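You operate a simulated robot arm through the tools that you are given. There is no shell and no other tool. Be economical: measure what you need, move in short steps, check, and stop when the job is done.

You are at the controls of a simulated robot arm. One attempt, no reset.

JOB
Put one of the plugs from the top of the steel bench on top of the wooden bung there.

Only the result counts: the job must be done as asked and must still hold three seconds after the hand-in. Knocking over, shifting, dropping, spilling or breaking anything else fails it.

ROBOT AND FRAMES
A 6-joint arm with a two-finger parallel gripper, fixed in place. Base frame: the origin is at the foot of the arm, x ahead of it, y to its left, z up; the work surface is at about z = 0. Readings come in m, rad, newtons and seconds.
With the tool pointing down near the work surface it reaches from about 0.14 to 0.58 m from the base axis. Its first joint turns from -1.152 to 1.152 rad. Payload 2.1 kg.
The TCP is the grasp point between the finger pads, 0.03 m short of the fingertips. In the tool frame z runs along the fingers and y along their closing line. Largest opening 0.094 m; finger width 0.028, thickness 0.01; the body of the gripper, 0.05 by 0.096 m, starts 0.055 m behind the TCP.
Orientation is told as [roll, pitch, yaw] about the base's x, y, z axes, in that order, counted from this pose: with the fingers straight down and closing along the base's y, the tool's x points along the base's -x, its y along +y and its z along -z.

CONTROLS
- The arm moves only by the tool drive_tool. Its argument "plan" is a list of rows, each an object of numbers (a shift or turn left out is 0, a gripper value left out holds the last): "dx", "dy", "dz": the shift along the base's x, y, z in m; "twist": the turn about the base's z in degrees; "hand": the gripper command, from -1 (fully open) to 1 (shut), values between in proportion. In form: [{"dx": .., "dy": .., "dz": .., "twist": .., "hand": ..}, ...]. A call has 1 to 12 rows; each row shifts and turns the commanded pose from where the row before left it. A row lasts 0.2 s, in which the tool goes at most 0.05 m and 0.15 rad; a call with a longer step from one row to the next is refused whole, and so is a gripper value outside its range. A pose out of reach is approached as far as the arm can. The call stops where the force on the tool passes 40 N (or 10 N more than at its start, if that is more) or the arm is blocked; 0.2 s more then pass. The fingers move at their own pace (about 0.072 m/s each) and stop on an object; they squeeze with about 37 N. The grip force told is the motor's: it shows also when the fingers shut on nothing. Time passes only in rows, and 0.2 s behind the last, so rows that do not move let the fingers close. The reply holds the time, the measured pose of the TCP, the force on the tool along the base axes, the opening and the grip force, in the units named above and with some noise, and new pictures: "pictures" is both (left out), scene, wrist or none.
- Cameras (640 x 400 px; columns grow to the right, rows downward): "scene" is fixed at [0.0651, -0.382, 0.4804]; the picture's right is [0.66, -0.75, 0.00], its down [-0.45, -0.39, -0.80] and it looks along [0.60, 0.53, -0.59] (base axes); focal length 337 px, centre (320, 200). "wrist" rides on the gripper at [-0.037, 0, -0.058] in the tool frame; the picture's right is [0.00, -1.00, 0.00], its down [0.97, 0.00, -0.24] and it looks along [0.24, 0.00, 0.97] (tool axes); focal length 218 px, centre (320, 200). There is no depth. A picture from a camera that has moved, and an enlarged one, comes with that camera's place and axes in the base frame and with its lens.
- inspect(camera, box): a new picture of the part [left, top, right, bottom] of that camera's present view, enlarged. The clock stands still meanwhile.
- finish_job(): hands the job in; it is judged then, once.

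Go step by step. Nothing tells you positions but the pictures and the camera data: compare them with the known pose of the tool, close in by small moves and look again before you grip or let go. The budget is 90 turns and 150 pictures, counting those below and the enlarged ones. Unless the task says otherwise, let go and move clear before handing in, and close with one line.

The tools are called after "Emit:" as name(argument=value, ...) on one line, values as JSON. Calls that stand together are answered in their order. drive_tool: Moves the arm, as the interface text tells. Its arguments: {"type":"object","properties":{"plan":{"type":"array"},"pictures":{"type":"string","enum":["both","scene","wrist","none"]}},"required":["plan"]} The other tools are called the same way: inspect (camera, box) takes an enlarged picture of a part of a camera's view; finish_job () hands the job in.

At the start:

```text
t: 0.0
ee_pos: [0.3626, -0.0749, 0.256]
orientation: [-0.002, -0.001, 0.0]
ft_force: [0.0, -0.4, -0.7]
finger_gap: 0.094
finger_force: 0.1
```

scene: 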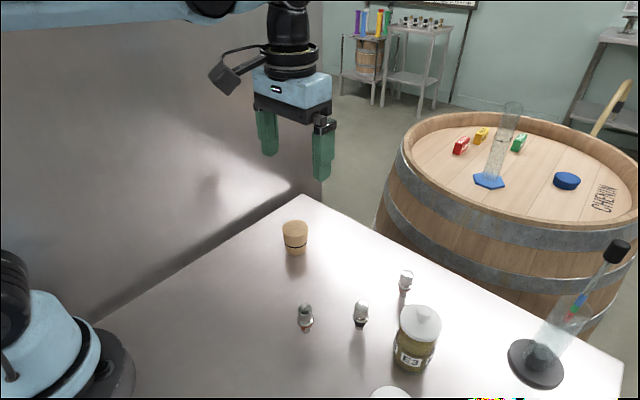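
wrist: 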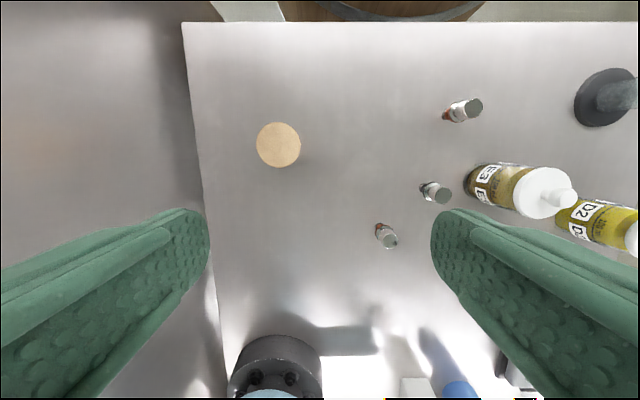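

I see a wooden bung and three small metal-and-brown objects on the steel bench, plus some bottles. I'll zoom in to identify the plugs.

Emit:
inspect(camera="scene", box=[260, 200, 460, 340])

Emit:
inspect(camera="wrist", box=[240, 80, 500, 260])

```text
2.86 times, centred on (360, 270) of scene
camera zoom: at [0.0651, -0.382, 0.4804], right [0.66, -0.75, 0.0], down [-0.45, -0.39, -0.8], along [0.6, 0.53, -0.59], focal length 964 px, centre (206, 0)
```

zoom: 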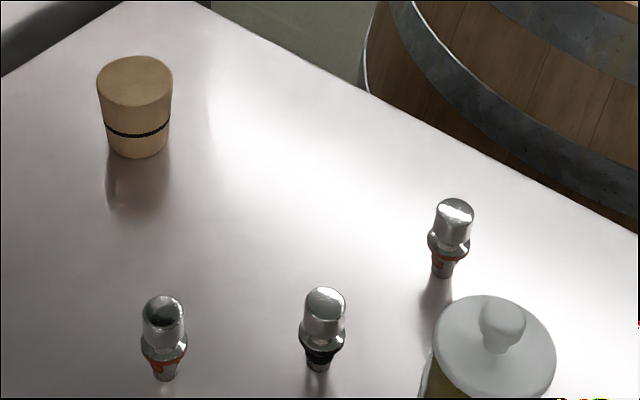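

```text
2.22 times, centred on (370, 170) of wrist
camera zoom: at [0.3992, -0.0745, 0.3148], right [0.0, -1.0, 0.0], down [-0.97, 0.0, 0.24], along [-0.24, 0.0, -0.97], focal length 485 px, centre (209, 267)
```

zoom: 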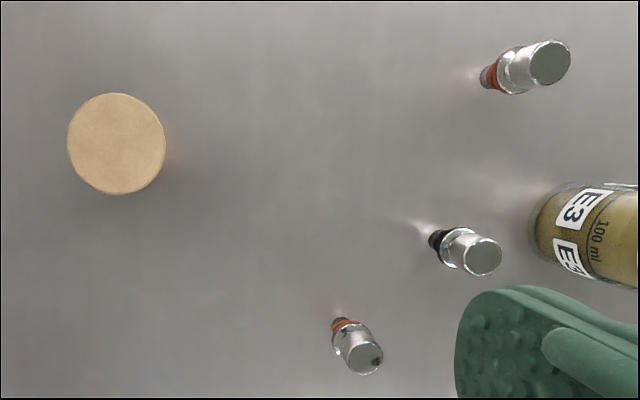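

Plug A (near, orange ring) is at about (0.280, -0.164), 0.053 m tall. The bung is at about (0.401, -0.024) with its top near z = 0.05. I'll move above plug A and look again.

Emit:
drive_tool(plan=[{"dx": -0.0165, "dy": -0.0178, "dz": -0.025, "hand": -0.3}, {"dx": -0.0165, "dy": -0.0178, "dz": -0.025}, {"dx": -0.0165, "dy": -0.0178, "dz": -0.025}, {"dx": -0.0165, "dy": -0.0178, "dz": -0.025}, {"dx": -0.0165, "dy": -0.0178, "dz": -0.025}, {}])

```text
t: 1.4
ee_pos: [0.2802, -0.1652, 0.1311]
orientation: [0.0, 0.0, 0.0]
ft_force: [0.3, -0.5, -0.1]
finger_gap: 0.061
finger_force: 0.1
camera wrist: at [0.3163, -0.1649, 0.1895], right [0.0, -1.0, 0.0], down [-0.97, 0.0, 0.24], along [-0.24, 0.0, -0.97], focal length 218 px, centre (320, 200)
```

scene: 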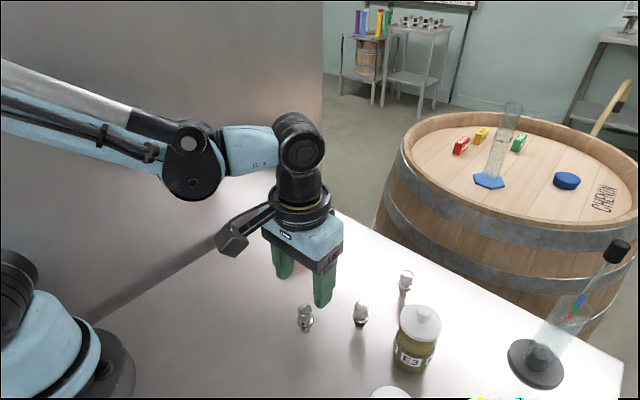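
wrist: 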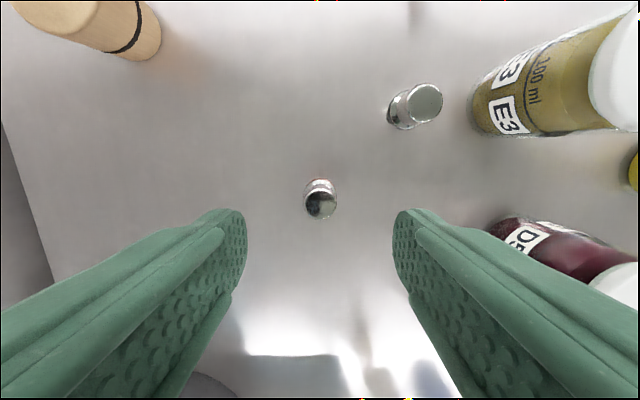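

The tool is centred over the plug: its top is seen at x about 0.2805, y about -0.165. I'll descend with the fingers around it.

Emit:
drive_tool(plan=[{"dz": -0.025}, {"dz": -0.025}, {"dz": -0.02}, {"dz": -0.018}, {}])

Emit:
inspect(camera="scene", box=[240, 240, 400, 340])

```text
t: 2.6
ee_pos: [0.2812, -0.1637, 0.0452]
orientation: [0.001, 0.0, 0.0]
ft_force: [0.0, -0.8, 0.2]
finger_gap: 0.0612
finger_force: 0.0
camera wrist: at [0.3168, -0.1643, 0.1027], right [0.0, -1.0, 0.0], down [-0.97, 0.0, 0.24], along [-0.24, 0.0, -0.97], focal length 218 px, centre (320, 200)
```

scene: 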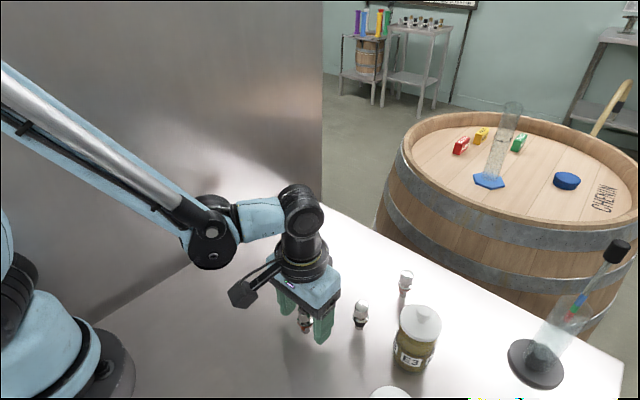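
wrist: 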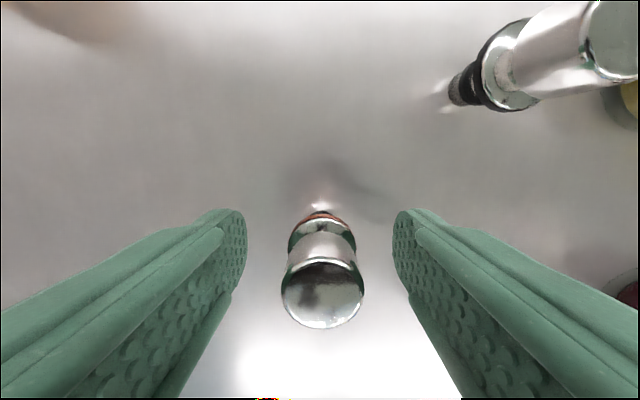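

```text
4.00 times, centred on (320, 290) of scene
camera zoom: at [0.0651, -0.382, 0.4804], right [0.66, -0.75, 0.0], down [-0.45, -0.39, -0.8], along [0.6, 0.53, -0.59], focal length 1349 px, centre (320, -160)
```

zoom: 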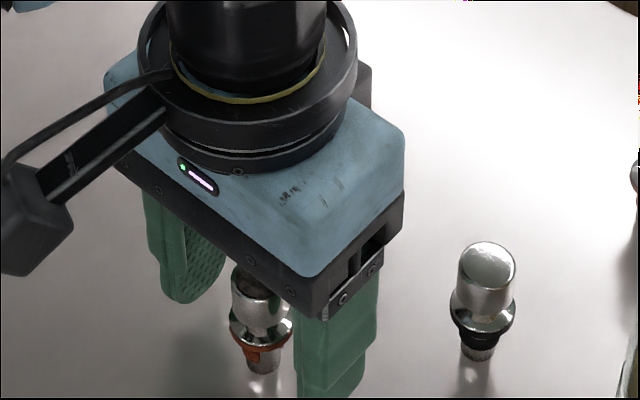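

The plug is between the pads and nearly centred. I'll close on it now.

Emit:
drive_tool(plan=[{"hand": 1}, {}, {}, {}])

```text
t: 3.6
ee_pos: [0.2795, -0.165, 0.0459]
orientation: [0.001, 0.0, 0.0]
ft_force: [0.0, -0.3, 0.4]
finger_gap: 0.0225
finger_force: 37.2
camera wrist: at [0.3169, -0.1644, 0.1029], right [0.0, -1.0, 0.0], down [-0.97, 0.0, 0.24], along [-0.24, 0.0, -0.97], focal length 218 px, centre (320, 200)
```

scene: 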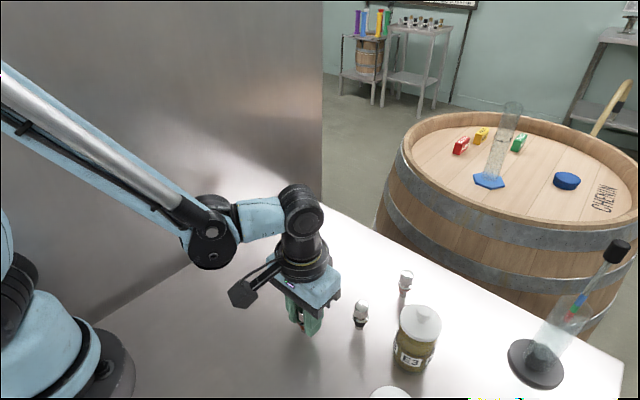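
wrist: 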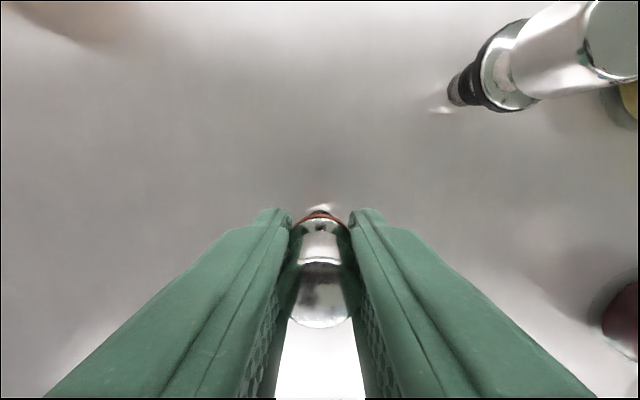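

The plug is gripped, with a gap of 22.5 mm. I'll lift it and carry it above the bung.

Emit:
drive_tool(plan=[{"dz": 0.02}, {"dz": 0.03}, {"dz": 0.03}, {"dz": 0.025}, {"dx": 0.022, "dy": 0.025}, {"dx": 0.025, "dy": 0.03}, {"dx": 0.025, "dy": 0.03}, {"dx": 0.025, "dy": 0.03}, {"dx": 0.024, "dy": 0.025}, {}])

Emit:
inspect(camera="scene", box=[220, 160, 380, 260])

```text
t: 5.8
ee_pos: [0.4017, -0.0235, 0.1477]
orientation: [0.0, 0.0, -0.002]
ft_force: [-0.2, -1.1, -0.6]
finger_gap: 0.0222
finger_force: 37.3
camera wrist: at [0.4381, -0.0236, 0.2053], right [0.0, -1.0, 0.0], down [-0.97, 0.0, 0.24], along [-0.24, 0.0, -0.97], focal length 218 px, centre (320, 200)
```

scene: 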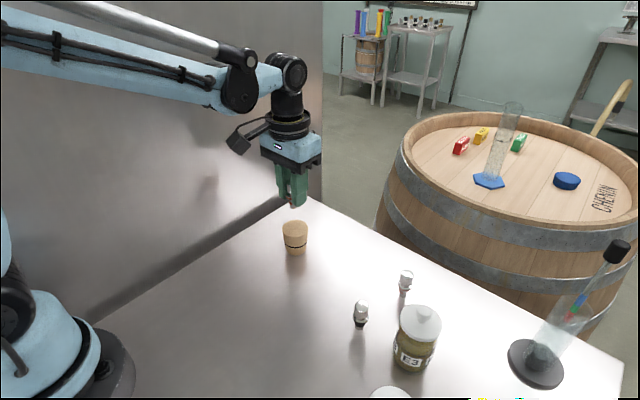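
wrist: 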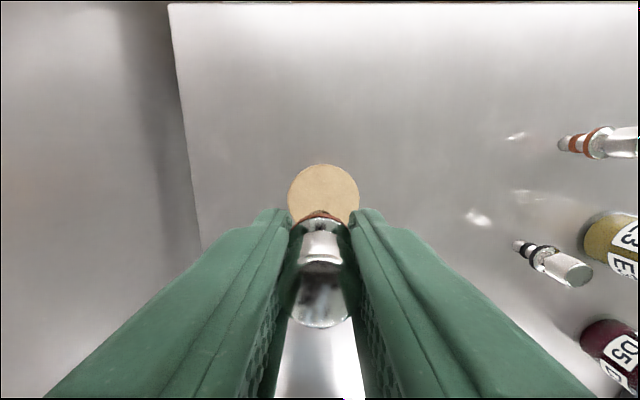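

```text
4.00 times, centred on (300, 210) of scene
camera zoom: at [0.0652, -0.382, 0.4804], right [0.66, -0.75, 0.0], down [-0.45, -0.39, -0.8], along [0.6, 0.53, -0.59], focal length 1349 px, centre (400, 160)
```

zoom: 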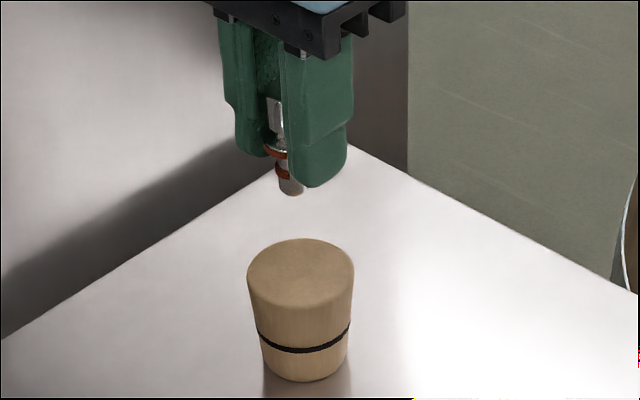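

The plug is over the bung within a few millimetres. I expect contact at about TCP z = 0.095, so I'll descend to about 0.106 and check.

Emit:
drive_tool(plan=[{"dz": -0.015, "dy": -0.001}, {"dz": -0.015}, {"dz": -0.012}, {}])

Emit:
inspect(camera="scene", box=[250, 190, 346, 250])

```text
t: 6.8
ee_pos: [0.401, -0.0238, 0.1063]
orientation: [-0.002, 0.001, -0.001]
ft_force: [0.1, -1.0, -0.1]
finger_gap: 0.0225
finger_force: 37.0
camera wrist: at [0.4376, -0.0253, 0.1638], right [0.0, -1.0, 0.0], down [-0.97, 0.0, 0.24], along [-0.24, 0.0, -0.97], focal length 218 px, centre (320, 200)
```

scene: 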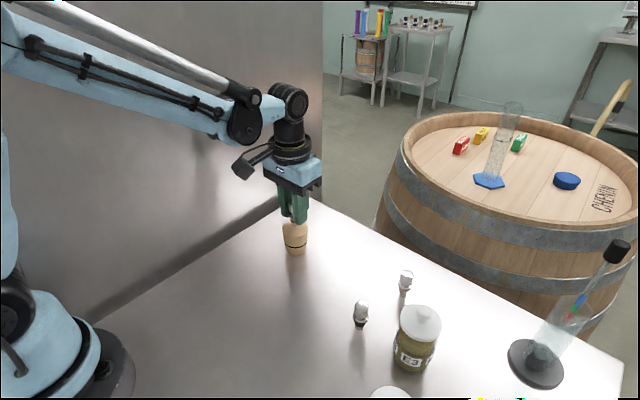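
wrist: 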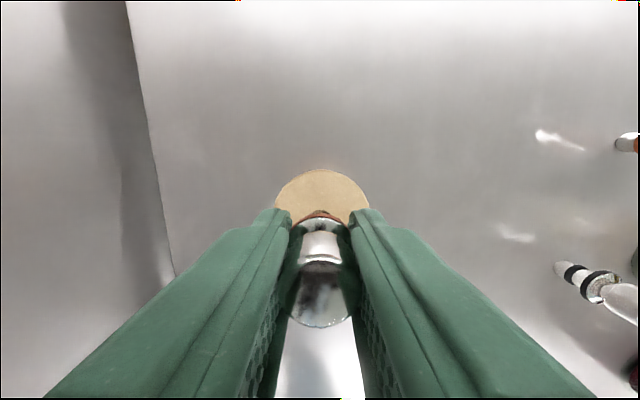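

```text
6.67 times, centred on (298, 220) of scene
camera zoom: at [0.0651, -0.382, 0.4804], right [0.66, -0.75, 0.0], down [-0.45, -0.39, -0.8], along [0.6, 0.53, -0.59], focal length 2248 px, centre (467, 67)
```

zoom: 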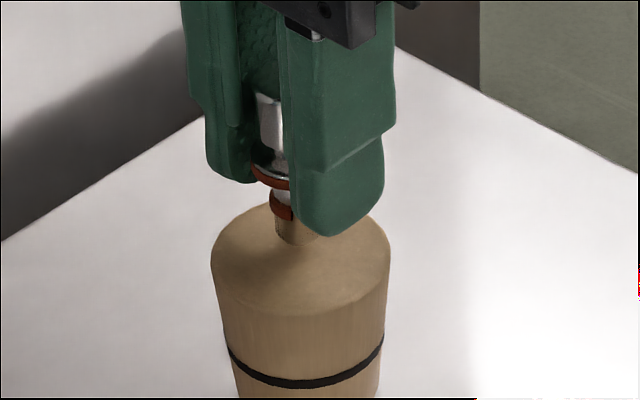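

The plug foot is about 1 cm above the bung's centre. I'll lower it in small steps and watch the force.

Emit:
drive_tool(plan=[{"dz": -0.003}, {"dz": -0.003}, {"dz": -0.002}, {}], pictures="none")

Emit:
inspect(camera="scene", box=[250, 190, 346, 250])

```text
t: 7.8
ee_pos: [0.4004, -0.0249, 0.0992]
orientation: [0.0, -0.002, 0.0]
ft_force: [0.0, -1.3, 36.4]
finger_gap: 0.0224
finger_force: 37.0
```

```text
6.67 times, centred on (298, 220) of scene
camera zoom: at [0.065, -0.382, 0.4804], right [0.66, -0.75, 0.0], down [-0.45, -0.39, -0.8], along [0.6, 0.53, -0.59], focal length 2248 px, centre (467, 67)
```

zoom: 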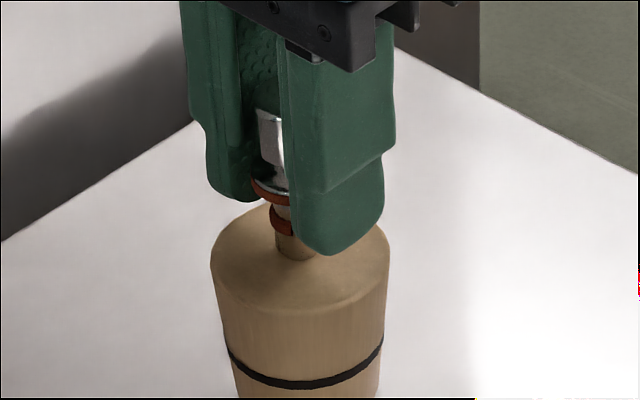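

The plug is in contact at about 36 N. I'll back off slightly to take off the load before releasing.

Emit:
drive_tool(plan=[{"dz": 0.0008}, {}], pictures="none")

```text
t: 8.4
ee_pos: [0.4006, -0.0246, 0.0999]
orientation: [-0.001, -0.001, -0.002]
ft_force: [3.6, -3.0, 16.2]
finger_gap: 0.0223
finger_force: 37.1
```

Emit:
drive_tool(plan=[{"dz": 0.0005}, {}], pictures="none")

```text
t: 9.0
ee_pos: [0.3996, -0.0248, 0.0997]
orientation: [0.001, 0.001, -0.001]
ft_force: [0.0, 0.5, -0.5]
finger_gap: 0.0222
finger_force: 36.7
```

The load is gone and the foot is at the surface. I'll open the fingers gently.

Emit:
drive_tool(plan=[{"hand": 0.5}, {"hand": 0.45}, {"hand": 0.38}, {"hand": 0.25}, {"hand": 0.0}, {"hand": -0.3}, {}, {}])

Emit:
inspect(camera="scene", box=[250, 190, 346, 250])

```text
t: 10.8
ee_pos: [0.4001, -0.0255, 0.1002]
orientation: [0.001, -0.001, 0.0]
ft_force: [-0.6, 0.4, -0.4]
finger_gap: 0.0613
finger_force: 0.2
camera wrist: at [0.4374, -0.0246, 0.1579], right [0.0, -1.0, 0.0], down [-0.97, 0.0, 0.24], along [-0.24, 0.0, -0.97], focal length 218 px, centre (320, 200)
```

scene: 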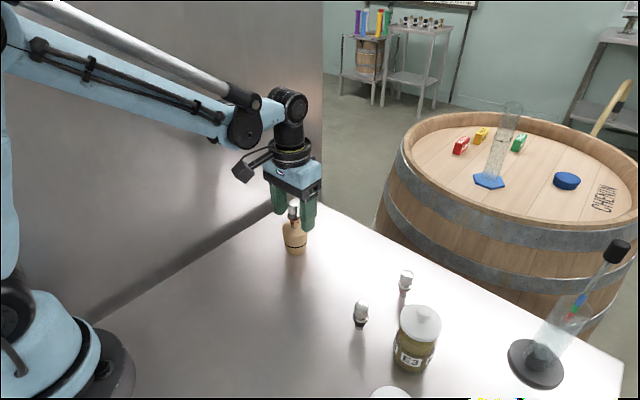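
wrist: 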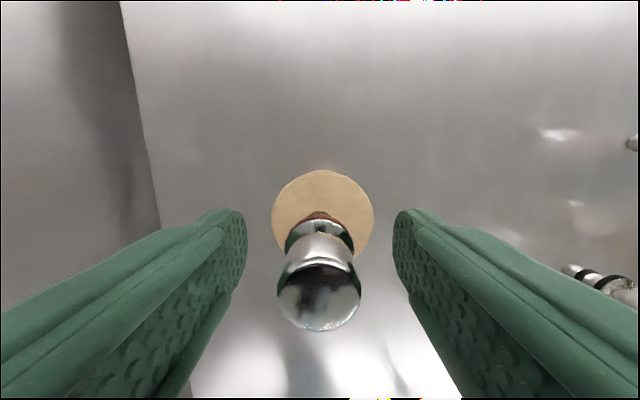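

```text
6.67 times, centred on (298, 220) of scene
camera zoom: at [0.0651, -0.382, 0.4804], right [0.66, -0.75, 0.0], down [-0.45, -0.39, -0.8], along [0.6, 0.53, -0.59], focal length 2248 px, centre (467, 67)
```

zoom: 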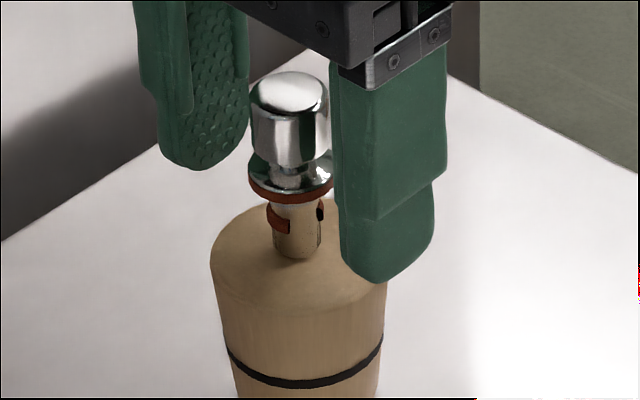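

The plug stands freely on the bung, upright and central. I'll raise the hand straight up and check again.

Emit:
drive_tool(plan=[{"dz": 0.015}, {"dz": 0.025}, {"dz": 0.03}, {"dz": 0.03}, {"dz": 0.03}, {}, {}], pictures="scene")

Emit:
inspect(camera="scene", box=[250, 190, 346, 250])

```text
t: 12.4
ee_pos: [0.4008, -0.0239, 0.2311]
orientation: [0.0, 0.0, 0.001]
ft_force: [-1.1, -0.2, -0.2]
finger_gap: 0.0614
finger_force: 0.0
```

scene: 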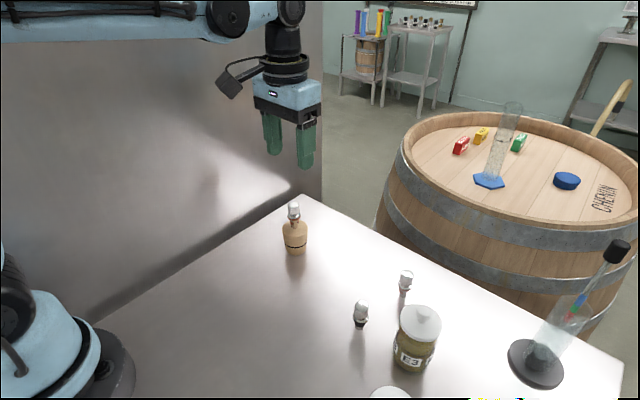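

```text
6.67 times, centred on (298, 220) of scene
camera zoom: at [0.0651, -0.382, 0.4804], right [0.66, -0.75, 0.0], down [-0.45, -0.39, -0.8], along [0.6, 0.53, -0.59], focal length 2248 px, centre (467, 67)
```

zoom: 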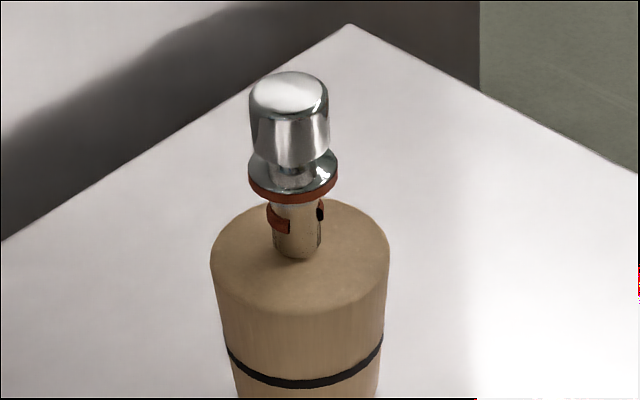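

The plug stands steady on the bung, the hand is clear, and nothing else has moved. I'm handing in.

Emit:
finish_job()

```text
The job is handed in.
```

One plug (the near one with the orange ring) is standing upright on top of the wooden bung, and nothing else on the bench appeared to move.
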